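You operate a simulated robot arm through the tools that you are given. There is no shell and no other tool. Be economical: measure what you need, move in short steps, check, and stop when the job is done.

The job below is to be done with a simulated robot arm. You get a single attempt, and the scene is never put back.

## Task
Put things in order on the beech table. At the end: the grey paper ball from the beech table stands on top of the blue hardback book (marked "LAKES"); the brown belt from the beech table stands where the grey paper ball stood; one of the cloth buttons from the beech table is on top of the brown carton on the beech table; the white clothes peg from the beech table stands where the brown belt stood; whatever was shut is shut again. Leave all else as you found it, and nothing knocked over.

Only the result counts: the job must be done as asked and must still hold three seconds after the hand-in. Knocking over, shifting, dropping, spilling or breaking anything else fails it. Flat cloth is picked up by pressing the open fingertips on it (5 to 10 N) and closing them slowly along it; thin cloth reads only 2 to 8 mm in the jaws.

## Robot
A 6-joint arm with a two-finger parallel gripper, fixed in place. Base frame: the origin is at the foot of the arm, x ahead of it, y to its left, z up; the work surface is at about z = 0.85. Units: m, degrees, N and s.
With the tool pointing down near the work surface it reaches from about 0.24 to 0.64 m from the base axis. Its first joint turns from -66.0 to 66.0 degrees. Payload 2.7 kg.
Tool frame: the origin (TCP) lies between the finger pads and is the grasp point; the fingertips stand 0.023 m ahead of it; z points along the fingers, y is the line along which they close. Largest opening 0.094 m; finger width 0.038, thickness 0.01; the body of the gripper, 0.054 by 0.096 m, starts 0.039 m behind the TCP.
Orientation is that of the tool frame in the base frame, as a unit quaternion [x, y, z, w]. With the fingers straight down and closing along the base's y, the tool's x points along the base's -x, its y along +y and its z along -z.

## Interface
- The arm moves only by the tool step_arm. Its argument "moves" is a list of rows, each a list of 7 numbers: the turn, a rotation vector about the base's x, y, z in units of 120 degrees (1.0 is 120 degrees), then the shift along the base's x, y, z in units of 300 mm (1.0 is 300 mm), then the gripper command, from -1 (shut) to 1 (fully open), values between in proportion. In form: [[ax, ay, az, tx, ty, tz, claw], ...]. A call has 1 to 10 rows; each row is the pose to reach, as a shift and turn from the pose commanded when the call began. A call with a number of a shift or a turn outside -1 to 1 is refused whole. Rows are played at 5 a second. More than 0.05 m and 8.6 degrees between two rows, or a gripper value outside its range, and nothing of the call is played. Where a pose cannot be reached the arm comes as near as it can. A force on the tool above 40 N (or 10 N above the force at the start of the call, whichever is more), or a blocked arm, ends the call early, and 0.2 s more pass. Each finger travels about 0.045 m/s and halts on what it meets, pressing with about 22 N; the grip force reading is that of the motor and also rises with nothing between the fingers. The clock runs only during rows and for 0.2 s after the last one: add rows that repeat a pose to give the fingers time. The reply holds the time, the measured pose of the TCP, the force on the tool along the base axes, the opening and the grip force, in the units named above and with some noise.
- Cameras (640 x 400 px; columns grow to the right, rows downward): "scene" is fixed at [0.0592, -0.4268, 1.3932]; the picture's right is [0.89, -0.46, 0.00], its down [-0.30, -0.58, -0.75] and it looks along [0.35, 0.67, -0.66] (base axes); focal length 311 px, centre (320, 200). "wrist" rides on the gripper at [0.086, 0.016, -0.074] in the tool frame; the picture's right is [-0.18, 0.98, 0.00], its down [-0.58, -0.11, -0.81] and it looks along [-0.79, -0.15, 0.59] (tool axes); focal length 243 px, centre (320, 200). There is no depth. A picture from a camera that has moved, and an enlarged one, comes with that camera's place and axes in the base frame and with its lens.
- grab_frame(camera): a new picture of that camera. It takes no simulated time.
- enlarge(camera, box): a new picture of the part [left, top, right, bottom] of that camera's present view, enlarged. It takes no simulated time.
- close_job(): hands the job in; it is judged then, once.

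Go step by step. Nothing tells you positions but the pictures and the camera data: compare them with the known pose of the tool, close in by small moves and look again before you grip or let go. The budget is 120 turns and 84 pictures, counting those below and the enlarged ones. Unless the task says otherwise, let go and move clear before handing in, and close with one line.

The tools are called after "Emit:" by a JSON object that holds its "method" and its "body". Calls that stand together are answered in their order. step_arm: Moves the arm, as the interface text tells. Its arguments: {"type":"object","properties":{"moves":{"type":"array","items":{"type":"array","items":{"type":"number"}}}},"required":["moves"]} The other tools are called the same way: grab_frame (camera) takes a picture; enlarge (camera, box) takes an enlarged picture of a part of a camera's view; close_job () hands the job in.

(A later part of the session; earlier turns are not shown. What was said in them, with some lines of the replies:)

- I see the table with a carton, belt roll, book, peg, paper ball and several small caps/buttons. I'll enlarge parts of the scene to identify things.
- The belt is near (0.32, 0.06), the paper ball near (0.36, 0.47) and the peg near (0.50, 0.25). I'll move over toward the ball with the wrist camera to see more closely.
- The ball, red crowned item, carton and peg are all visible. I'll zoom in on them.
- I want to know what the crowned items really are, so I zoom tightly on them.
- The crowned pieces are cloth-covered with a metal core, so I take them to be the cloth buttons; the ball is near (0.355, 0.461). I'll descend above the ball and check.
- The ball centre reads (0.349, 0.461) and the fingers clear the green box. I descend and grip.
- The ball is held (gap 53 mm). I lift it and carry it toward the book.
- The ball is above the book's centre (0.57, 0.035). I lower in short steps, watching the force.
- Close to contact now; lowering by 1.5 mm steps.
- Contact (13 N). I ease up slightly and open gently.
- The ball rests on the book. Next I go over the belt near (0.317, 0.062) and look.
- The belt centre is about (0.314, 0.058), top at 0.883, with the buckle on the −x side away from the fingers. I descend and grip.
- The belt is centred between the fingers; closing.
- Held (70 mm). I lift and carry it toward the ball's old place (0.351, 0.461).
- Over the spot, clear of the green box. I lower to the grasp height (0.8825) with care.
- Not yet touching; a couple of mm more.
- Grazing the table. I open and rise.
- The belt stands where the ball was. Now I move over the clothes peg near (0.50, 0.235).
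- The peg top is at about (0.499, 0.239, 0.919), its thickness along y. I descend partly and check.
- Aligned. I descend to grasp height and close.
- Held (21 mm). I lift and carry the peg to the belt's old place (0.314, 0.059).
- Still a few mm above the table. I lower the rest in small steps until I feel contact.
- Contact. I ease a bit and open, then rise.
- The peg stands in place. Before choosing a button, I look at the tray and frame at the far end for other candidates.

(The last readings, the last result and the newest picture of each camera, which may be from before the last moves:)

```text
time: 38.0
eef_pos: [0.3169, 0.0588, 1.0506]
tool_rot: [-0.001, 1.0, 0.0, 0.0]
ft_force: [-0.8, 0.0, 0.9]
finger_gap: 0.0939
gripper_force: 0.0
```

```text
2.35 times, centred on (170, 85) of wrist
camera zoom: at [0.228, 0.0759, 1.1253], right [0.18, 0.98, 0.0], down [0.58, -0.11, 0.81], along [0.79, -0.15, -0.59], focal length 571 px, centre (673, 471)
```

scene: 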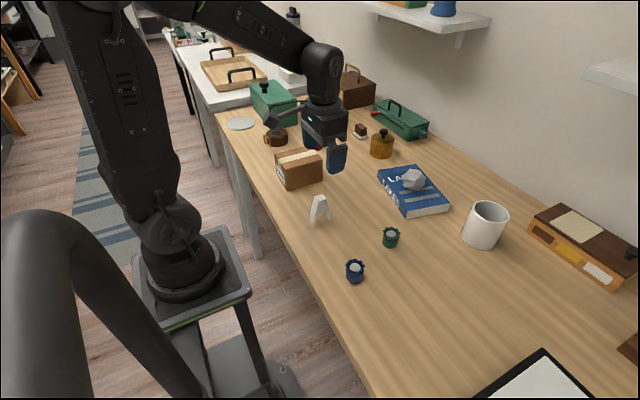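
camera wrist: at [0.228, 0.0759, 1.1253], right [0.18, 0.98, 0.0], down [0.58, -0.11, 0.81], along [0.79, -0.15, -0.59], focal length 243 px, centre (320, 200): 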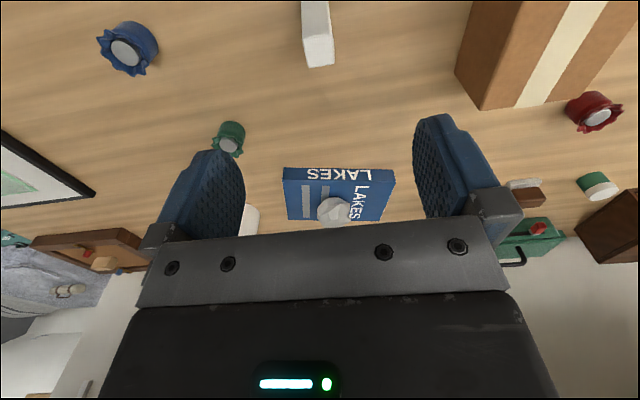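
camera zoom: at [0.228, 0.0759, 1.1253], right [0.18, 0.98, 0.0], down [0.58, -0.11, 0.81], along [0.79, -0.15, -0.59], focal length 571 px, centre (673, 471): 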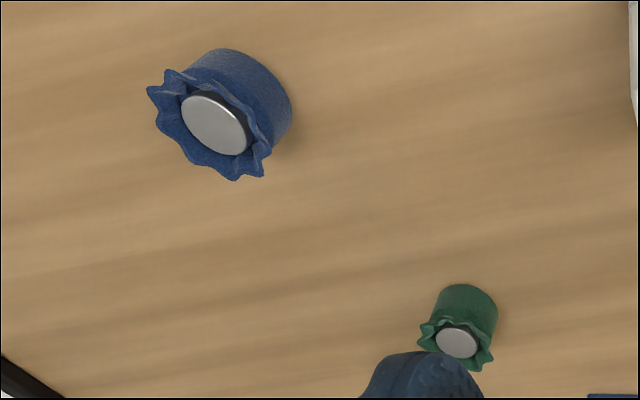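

Only the three crowned cloth pieces fit as buttons. I take the blue one near (0.296, −0.118) and move above it.

Emit:
{"method": "step_arm", "body": {"moves": [[0, 0, 0, -0.015, -0.15, 0, 1], [0, 0, 0, -0.03, -0.3, 0, 1], [0, 0, 0, -0.05, -0.45, 0, 1], [0, 0, 0, -0.07, -0.59, 0, 1], [0, 0, 0, -0.07, -0.59, -0.12, 1], [0, 0, 0, -0.07, -0.59, -0.24, 1], [0, 0, 0, -0.07, -0.59, -0.3, 1], [0, 0, 0, -0.07, -0.59, -0.3, 1]]}}

Emit:
{"method": "grab_frame", "body": {"camera": "wrist"}}

Emit:
{"method": "enlarge", "body": {"camera": "scene", "box": [300, 200, 420, 300]}}

```text
time: 39.8
eef_pos: [0.2941, -0.1174, 0.9567]
tool_rot: [0.001, 1.0, 0.0, -0.001]
ft_force: [0.0, 0.4, -0.1]
finger_gap: 0.0943
gripper_force: 0.0
```

```text
42 pictures are left
camera wrist: at [0.207, -0.1013, 1.0326], right [0.18, 0.98, 0.0], down [0.58, -0.11, 0.81], along [0.79, -0.15, -0.59], focal length 243 px, centre (320, 200)
```

wrist: 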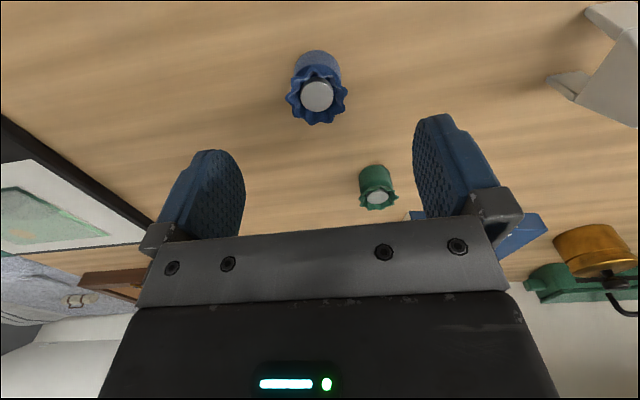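

```text
4.00 times, centred on (360, 250) of scene
camera zoom: at [0.0592, -0.4268, 1.3932], right [0.89, -0.46, 0.0], down [-0.3, -0.58, -0.75], along [0.35, 0.67, -0.66], focal length 1245 px, centre (160, 0)
```

zoom: 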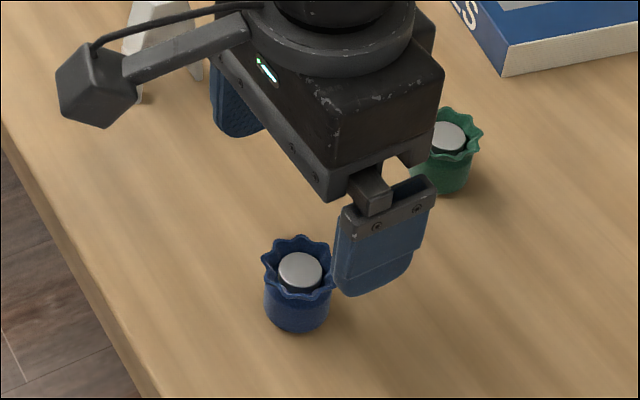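

The button centre is (0.295, −0.120). I descend and close on it.

Emit:
{"method": "step_arm", "body": {"moves": [[0, 0, 0, 0.003, -0.01, -0.12, 1], [0, 0, 0, 0.003, -0.01, -0.22, 1], [0, 0, 0, 0.003, -0.01, -0.255, 1], [0, 0, 0, 0.003, -0.01, -0.255, 0.6], [0, 0, 0, 0.003, -0.01, -0.255, 0.2], [0, 0, 0, 0.003, -0.01, -0.255, -0.1], [0, 0, 0, 0.003, -0.01, -0.255, -0.35], [0, 0, 0, 0.003, -0.01, -0.255, -0.5], [0, 0, 0, 0.003, -0.01, -0.255, -0.5]]}}

Emit:
{"method": "grab_frame", "body": {"camera": "wrist"}}

```text
time: 41.8
eef_pos: [0.2974, -0.1206, 0.8806]
tool_rot: [0.0, 1.0, 0.0, 0.0]
ft_force: [0.3, -0.3, 0.0]
finger_gap: 0.0323
gripper_force: 21.8
```

```text
40 pictures are left
camera wrist: at [0.2093, -0.1044, 0.9559], right [0.18, 0.98, 0.0], down [0.58, -0.11, 0.81], along [0.79, -0.15, -0.59], focal length 243 px, centre (320, 200)
```

wrist: 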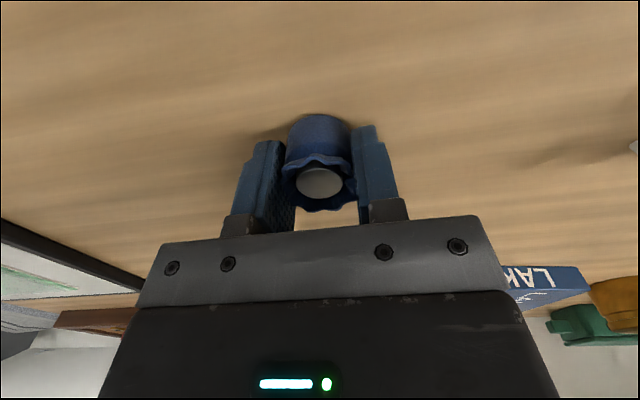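

Held at 32 mm. I lift and carry it toward the carton top (0.342, 0.248).

Emit:
{"method": "step_arm", "body": {"moves": [[0, 0, 0, 0, 0, 0.14, -0.5], [0, 0, 0, 0, 0, 0.28, -0.5], [0, 0, 0, 0, 0, 0.42, -0.5], [0, 0, 0, 0, 0, 0.56, -0.5], [0, 0, 0, 0.02, 0.15, 0.56, -0.5], [0, 0, 0, 0.04, 0.3, 0.56, -0.5], [0, 0, 0, 0.06, 0.45, 0.56, -0.5], [0, 0, 0, 0.08, 0.6, 0.56, -0.5], [0, 0, 0, 0.1, 0.75, 0.56, -0.5], [0, 0, 0, 0.12, 0.9, 0.56, -0.5]]}}

Emit:
{"method": "step_arm", "body": {"moves": [[0, 0, 0, 0.015, 0.15, 0, -0.5], [0, 0, 0, 0.03, 0.33, 0, -0.5], [0, 0, 0, 0.03, 0.33, -0.12, -0.5], [0, 0, 0, 0.03, 0.33, -0.22, -0.5], [0, 0, 0, 0.03, 0.33, -0.22, -0.5]]}}

Emit:
{"method": "grab_frame", "body": {"camera": "wrist"}}

Emit:
{"method": "enlarge", "body": {"camera": "scene", "box": [240, 90, 390, 210]}}

```text
time: 44.0
eef_pos: [0.329, 0.1503, 1.0525]
tool_rot: [0.0, 1.0, 0.0, 0.0]
ft_force: [0.2, 0.5, -0.6]
finger_gap: 0.0326
gripper_force: 22.2
```

```text
refused: row 2 steps farther than a row can; nothing moved
```

```text
39 pictures are left
camera wrist: at [0.2423, 0.1663, 1.1271], right [0.18, 0.98, 0.0], down [0.58, -0.11, 0.81], along [0.79, -0.15, -0.59], focal length 243 px, centre (320, 200)
```

wrist: 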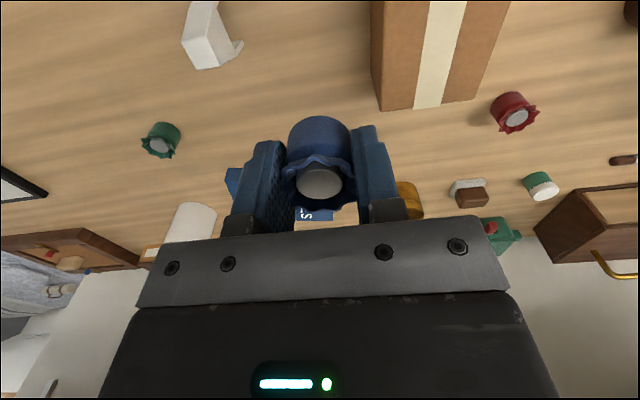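

```text
3.33 times, centred on (315, 150) of scene
camera zoom: at [0.0592, -0.4268, 1.3932], right [0.89, -0.46, 0.0], down [-0.3, -0.58, -0.75], along [0.35, 0.67, -0.66], focal length 1038 px, centre (337, 367)
```

zoom: 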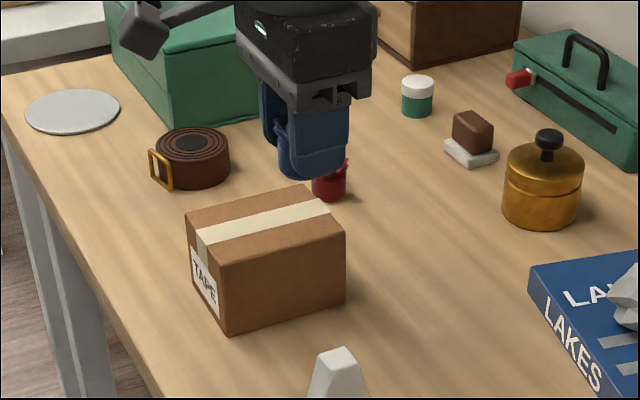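

The second call was refused for a too-large step. I redo it with smaller ones.

Emit:
{"method": "step_arm", "body": {"moves": [[0, 0, 0, 0.015, 0.11, 0, -0.5], [0, 0, 0, 0.03, 0.22, 0, -0.5], [0, 0, 0, 0.04, 0.325, 0, -0.5], [0, 0, 0, 0.04, 0.325, -0.12, -0.5], [0, 0, 0, 0.04, 0.325, -0.22, -0.5], [0, 0, 0, 0.04, 0.325, -0.22, -0.5]]}}

Emit:
{"method": "grab_frame", "body": {"camera": "wrist"}}

Emit:
{"method": "enlarge", "body": {"camera": "scene", "box": [240, 90, 390, 210]}}

```text
time: 45.4
eef_pos: [0.3423, 0.2473, 0.9829]
tool_rot: [0.0, 1.0, 0.0, 0.001]
ft_force: [0.4, 0.3, -0.4]
finger_gap: 0.0325
gripper_force: 22.1
```

```text
37 pictures are left
camera wrist: at [0.2556, 0.2637, 1.0592], right [0.18, 0.98, 0.0], down [0.58, -0.11, 0.81], along [0.79, -0.15, -0.59], focal length 243 px, centre (320, 200)
```

wrist: 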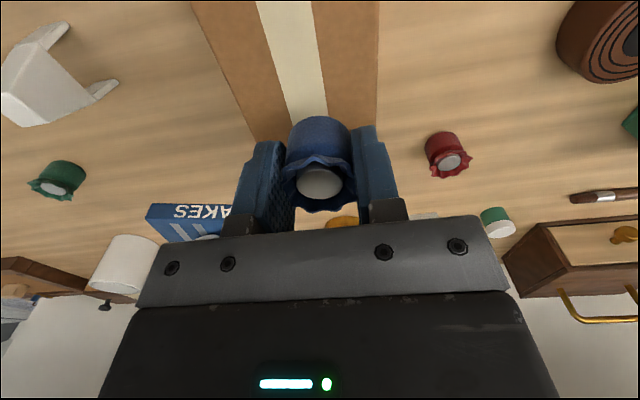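

```text
3.33 times, centred on (315, 150) of scene
camera zoom: at [0.0592, -0.4268, 1.3932], right [0.89, -0.46, 0.0], down [-0.3, -0.58, -0.75], along [0.35, 0.67, -0.66], focal length 1038 px, centre (337, 367)
```

zoom: 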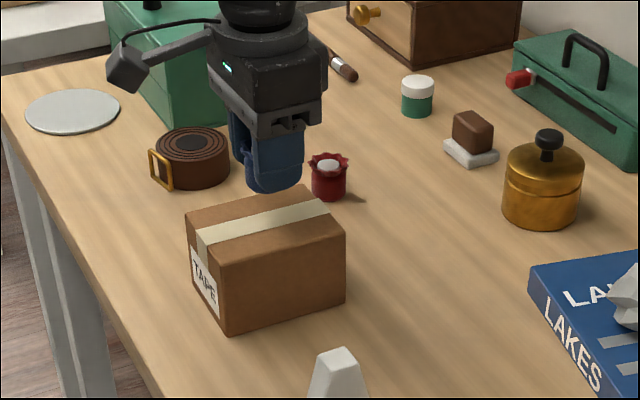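

The carton centre in y reads about 0.24, top near 0.916. I shift slightly and lower toward contact.

Emit:
{"method": "step_arm", "body": {"moves": [[0, 0, 0, 0, -0.02, -0.05, -0.5], [0, 0, 0, 0, -0.02, -0.09, -0.5], [0, 0, 0, 0, -0.02, -0.105, -0.5], [0, 0, 0, 0, -0.02, -0.112, -0.5], [0, 0, 0, 0, -0.02, -0.112, -0.5]]}}

Emit:
{"method": "enlarge", "body": {"camera": "scene", "box": [260, 110, 350, 200]}}

```text
time: 46.6
eef_pos: [0.3447, 0.2402, 0.9499]
tool_rot: [0.0, 1.0, 0.0, 0.002]
ft_force: [3.1, -2.1, 19.6]
finger_gap: 0.0328
gripper_force: 22.3
```

```text
4.44 times, centred on (305, 155) of scene
camera zoom: at [0.0591, -0.427, 1.3931], right [0.89, -0.46, 0.0], down [-0.3, -0.58, -0.75], along [0.35, 0.67, -0.66], focal length 1383 px, centre (387, 400)
```

zoom: 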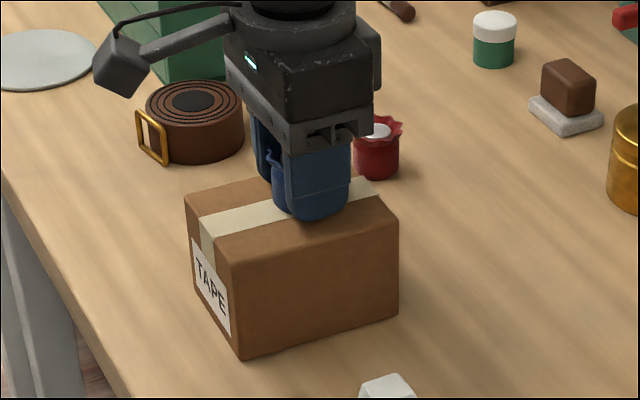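

Firm contact at 0.950. I ease up a little, open and rise.

Emit:
{"method": "step_arm", "body": {"moves": [[0, 0, 0, 0, 0, 0.004, -0.5], [0, 0, 0, 0, 0, 0.004, -0.3], [0, 0, 0, 0, 0, 0.004, -0.1], [0, 0, 0, 0, 0, 0.004, 0.2], [0, 0, 0, 0, 0, 0.004, 0.5], [0, 0, 0, 0, 0, 0.004, 0.5]]}}

Emit:
{"method": "step_arm", "body": {"moves": [[0, 0, 0, 0, 0, 0.08, 0.5], [0, 0, 0, 0, 0, 0.22, 0.5], [0, 0, 0, 0, 0, 0.36, 0.5], [0, 0, 0, -0.1, -0.1, 0.45, 0.5], [0, 0, 0, -0.15, -0.22, 0.5, 0.5], [0, 0, 0, -0.15, -0.37, 0.5, 0.7], [0, 0, 0, -0.15, -0.5, 0.5, 1], [0, 0, 0, -0.15, -0.5, 0.5, 1]]}}

Emit:
{"method": "grab_frame", "body": {"camera": "scene"}}

Emit:
{"method": "enlarge", "body": {"camera": "scene", "box": [220, 90, 460, 240]}}

Emit:
{"method": "grab_frame", "body": {"camera": "wrist"}}

```text
time: 48.0
eef_pos: [0.343, 0.2404, 0.9516]
tool_rot: [-0.001, 1.0, 0.0, 0.0]
ft_force: [0.0, -0.3, 0.4]
finger_gap: 0.0703
gripper_force: 0.1
```

```text
refused: row 4 steps farther than a row can; nothing moved
```

```text
34 pictures are left
```

scene: 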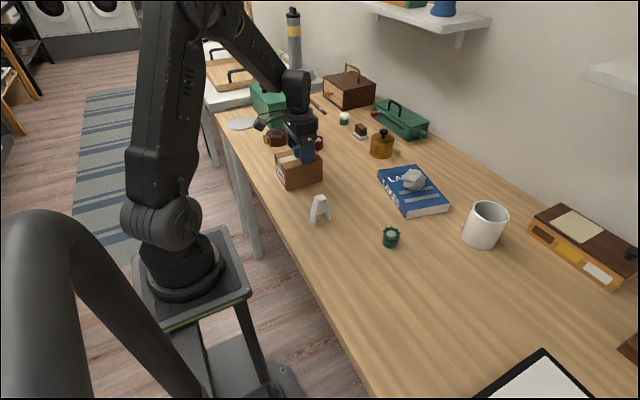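

```text
2.67 times, centred on (340, 165) of scene
camera zoom: at [0.0592, -0.4268, 1.3932], right [0.89, -0.46, 0.0], down [-0.3, -0.58, -0.75], along [0.35, 0.67, -0.66], focal length 830 px, centre (267, 293)
```

zoom: 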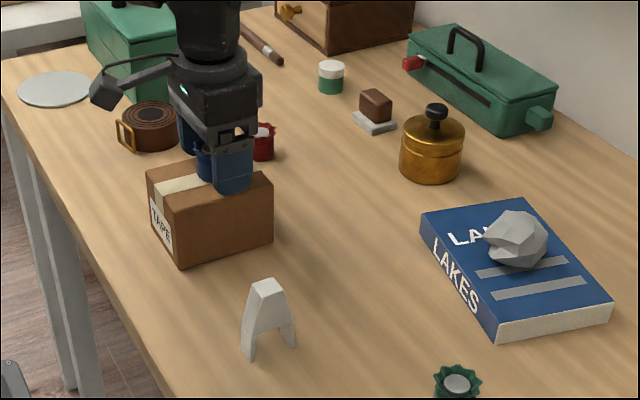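

```text
32 pictures are left
camera wrist: at [0.2552, 0.2567, 1.026], right [0.18, 0.98, 0.0], down [0.58, -0.11, 0.81], along [0.79, -0.15, -0.59], focal length 243 px, centre (320, 200)
```

wrist: 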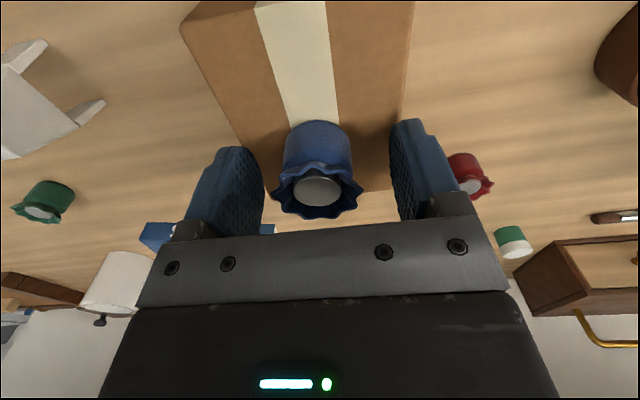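

The button is released and standing on the carton. I rise straight up and move clear.

Emit:
{"method": "step_arm", "body": {"moves": [[0, 0, 0, 0, 0, 0.08, 0.5], [0, 0, 0, 0, 0, 0.2, 0.5], [0, 0, 0, 0, 0, 0.33, 0.5], [0, 0, 0, 0, 0, 0.45, 0.5], [0, 0, 0, 0, -0.14, 0.45, 0.5], [0, 0, 0, 0, -0.28, 0.45, 0.5], [0, 0, 0, 0, -0.42, 0.45, 0.7], [0, 0, 0, 0, -0.5, 0.45, 1], [0, 0, 0, 0, -0.5, 0.45, 1]]}}

Emit:
{"method": "grab_frame", "body": {"camera": "scene"}}

Emit:
{"method": "enlarge", "body": {"camera": "scene", "box": [220, 90, 460, 240]}}

Emit:
{"method": "grab_frame", "body": {"camera": "wrist"}}

```text
time: 50.0
eef_pos: [0.3432, 0.0908, 1.087]
tool_rot: [0.0, 1.0, 0.0, 0.0]
ft_force: [-0.5, 0.3, -0.4]
finger_gap: 0.094
gripper_force: 0.1
```

```text
31 pictures are left
```

scene: 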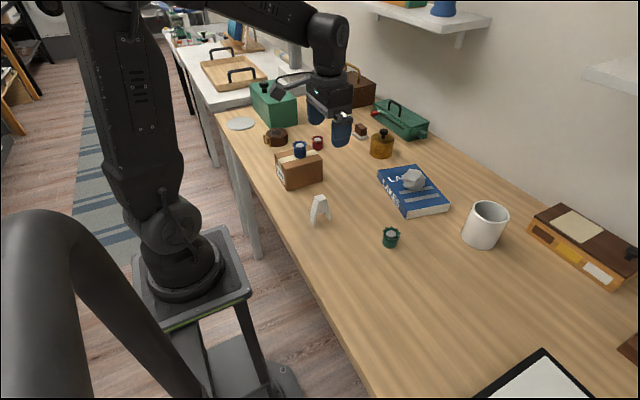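

```text
2.67 times, centred on (340, 165) of scene
camera zoom: at [0.0592, -0.4268, 1.3932], right [0.89, -0.46, 0.0], down [-0.3, -0.58, -0.75], along [0.35, 0.67, -0.66], focal length 830 px, centre (267, 293)
```

zoom: 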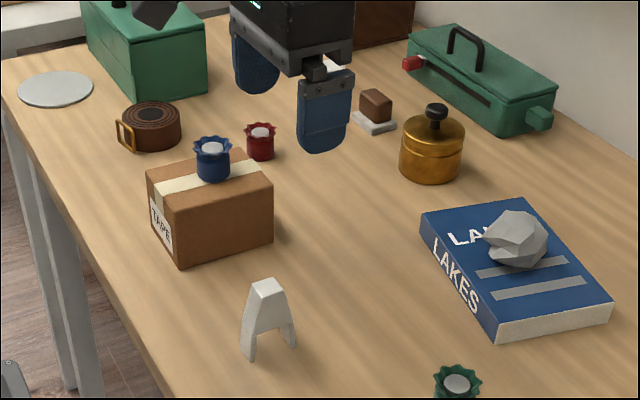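

```text
29 pictures are left
camera wrist: at [0.2561, 0.1075, 1.1612], right [0.18, 0.98, 0.0], down [0.58, -0.11, 0.81], along [0.79, -0.15, -0.59], focal length 243 px, centre (320, 200)
```

wrist: 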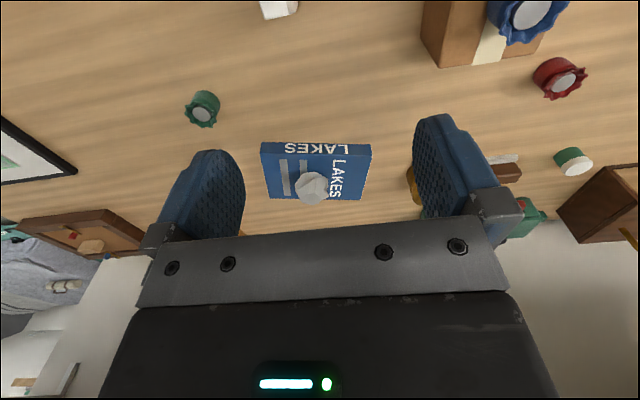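

All four pieces are in place, nothing was opened or knocked over, and the arm is clear. I hand in.

Emit:
{"method": "close_job", "body": {}}

```text
The job is handed in.
```

I handed the job in with all four pieces placed. The grey ball is on the LAKES book, the belt is where the ball stood, and the peg is where the belt stood. The blue button is on the carton; I took the three crowned cloth pieces to be the buttons. Nothing was opened, and the last pictures show nothing knocked over.
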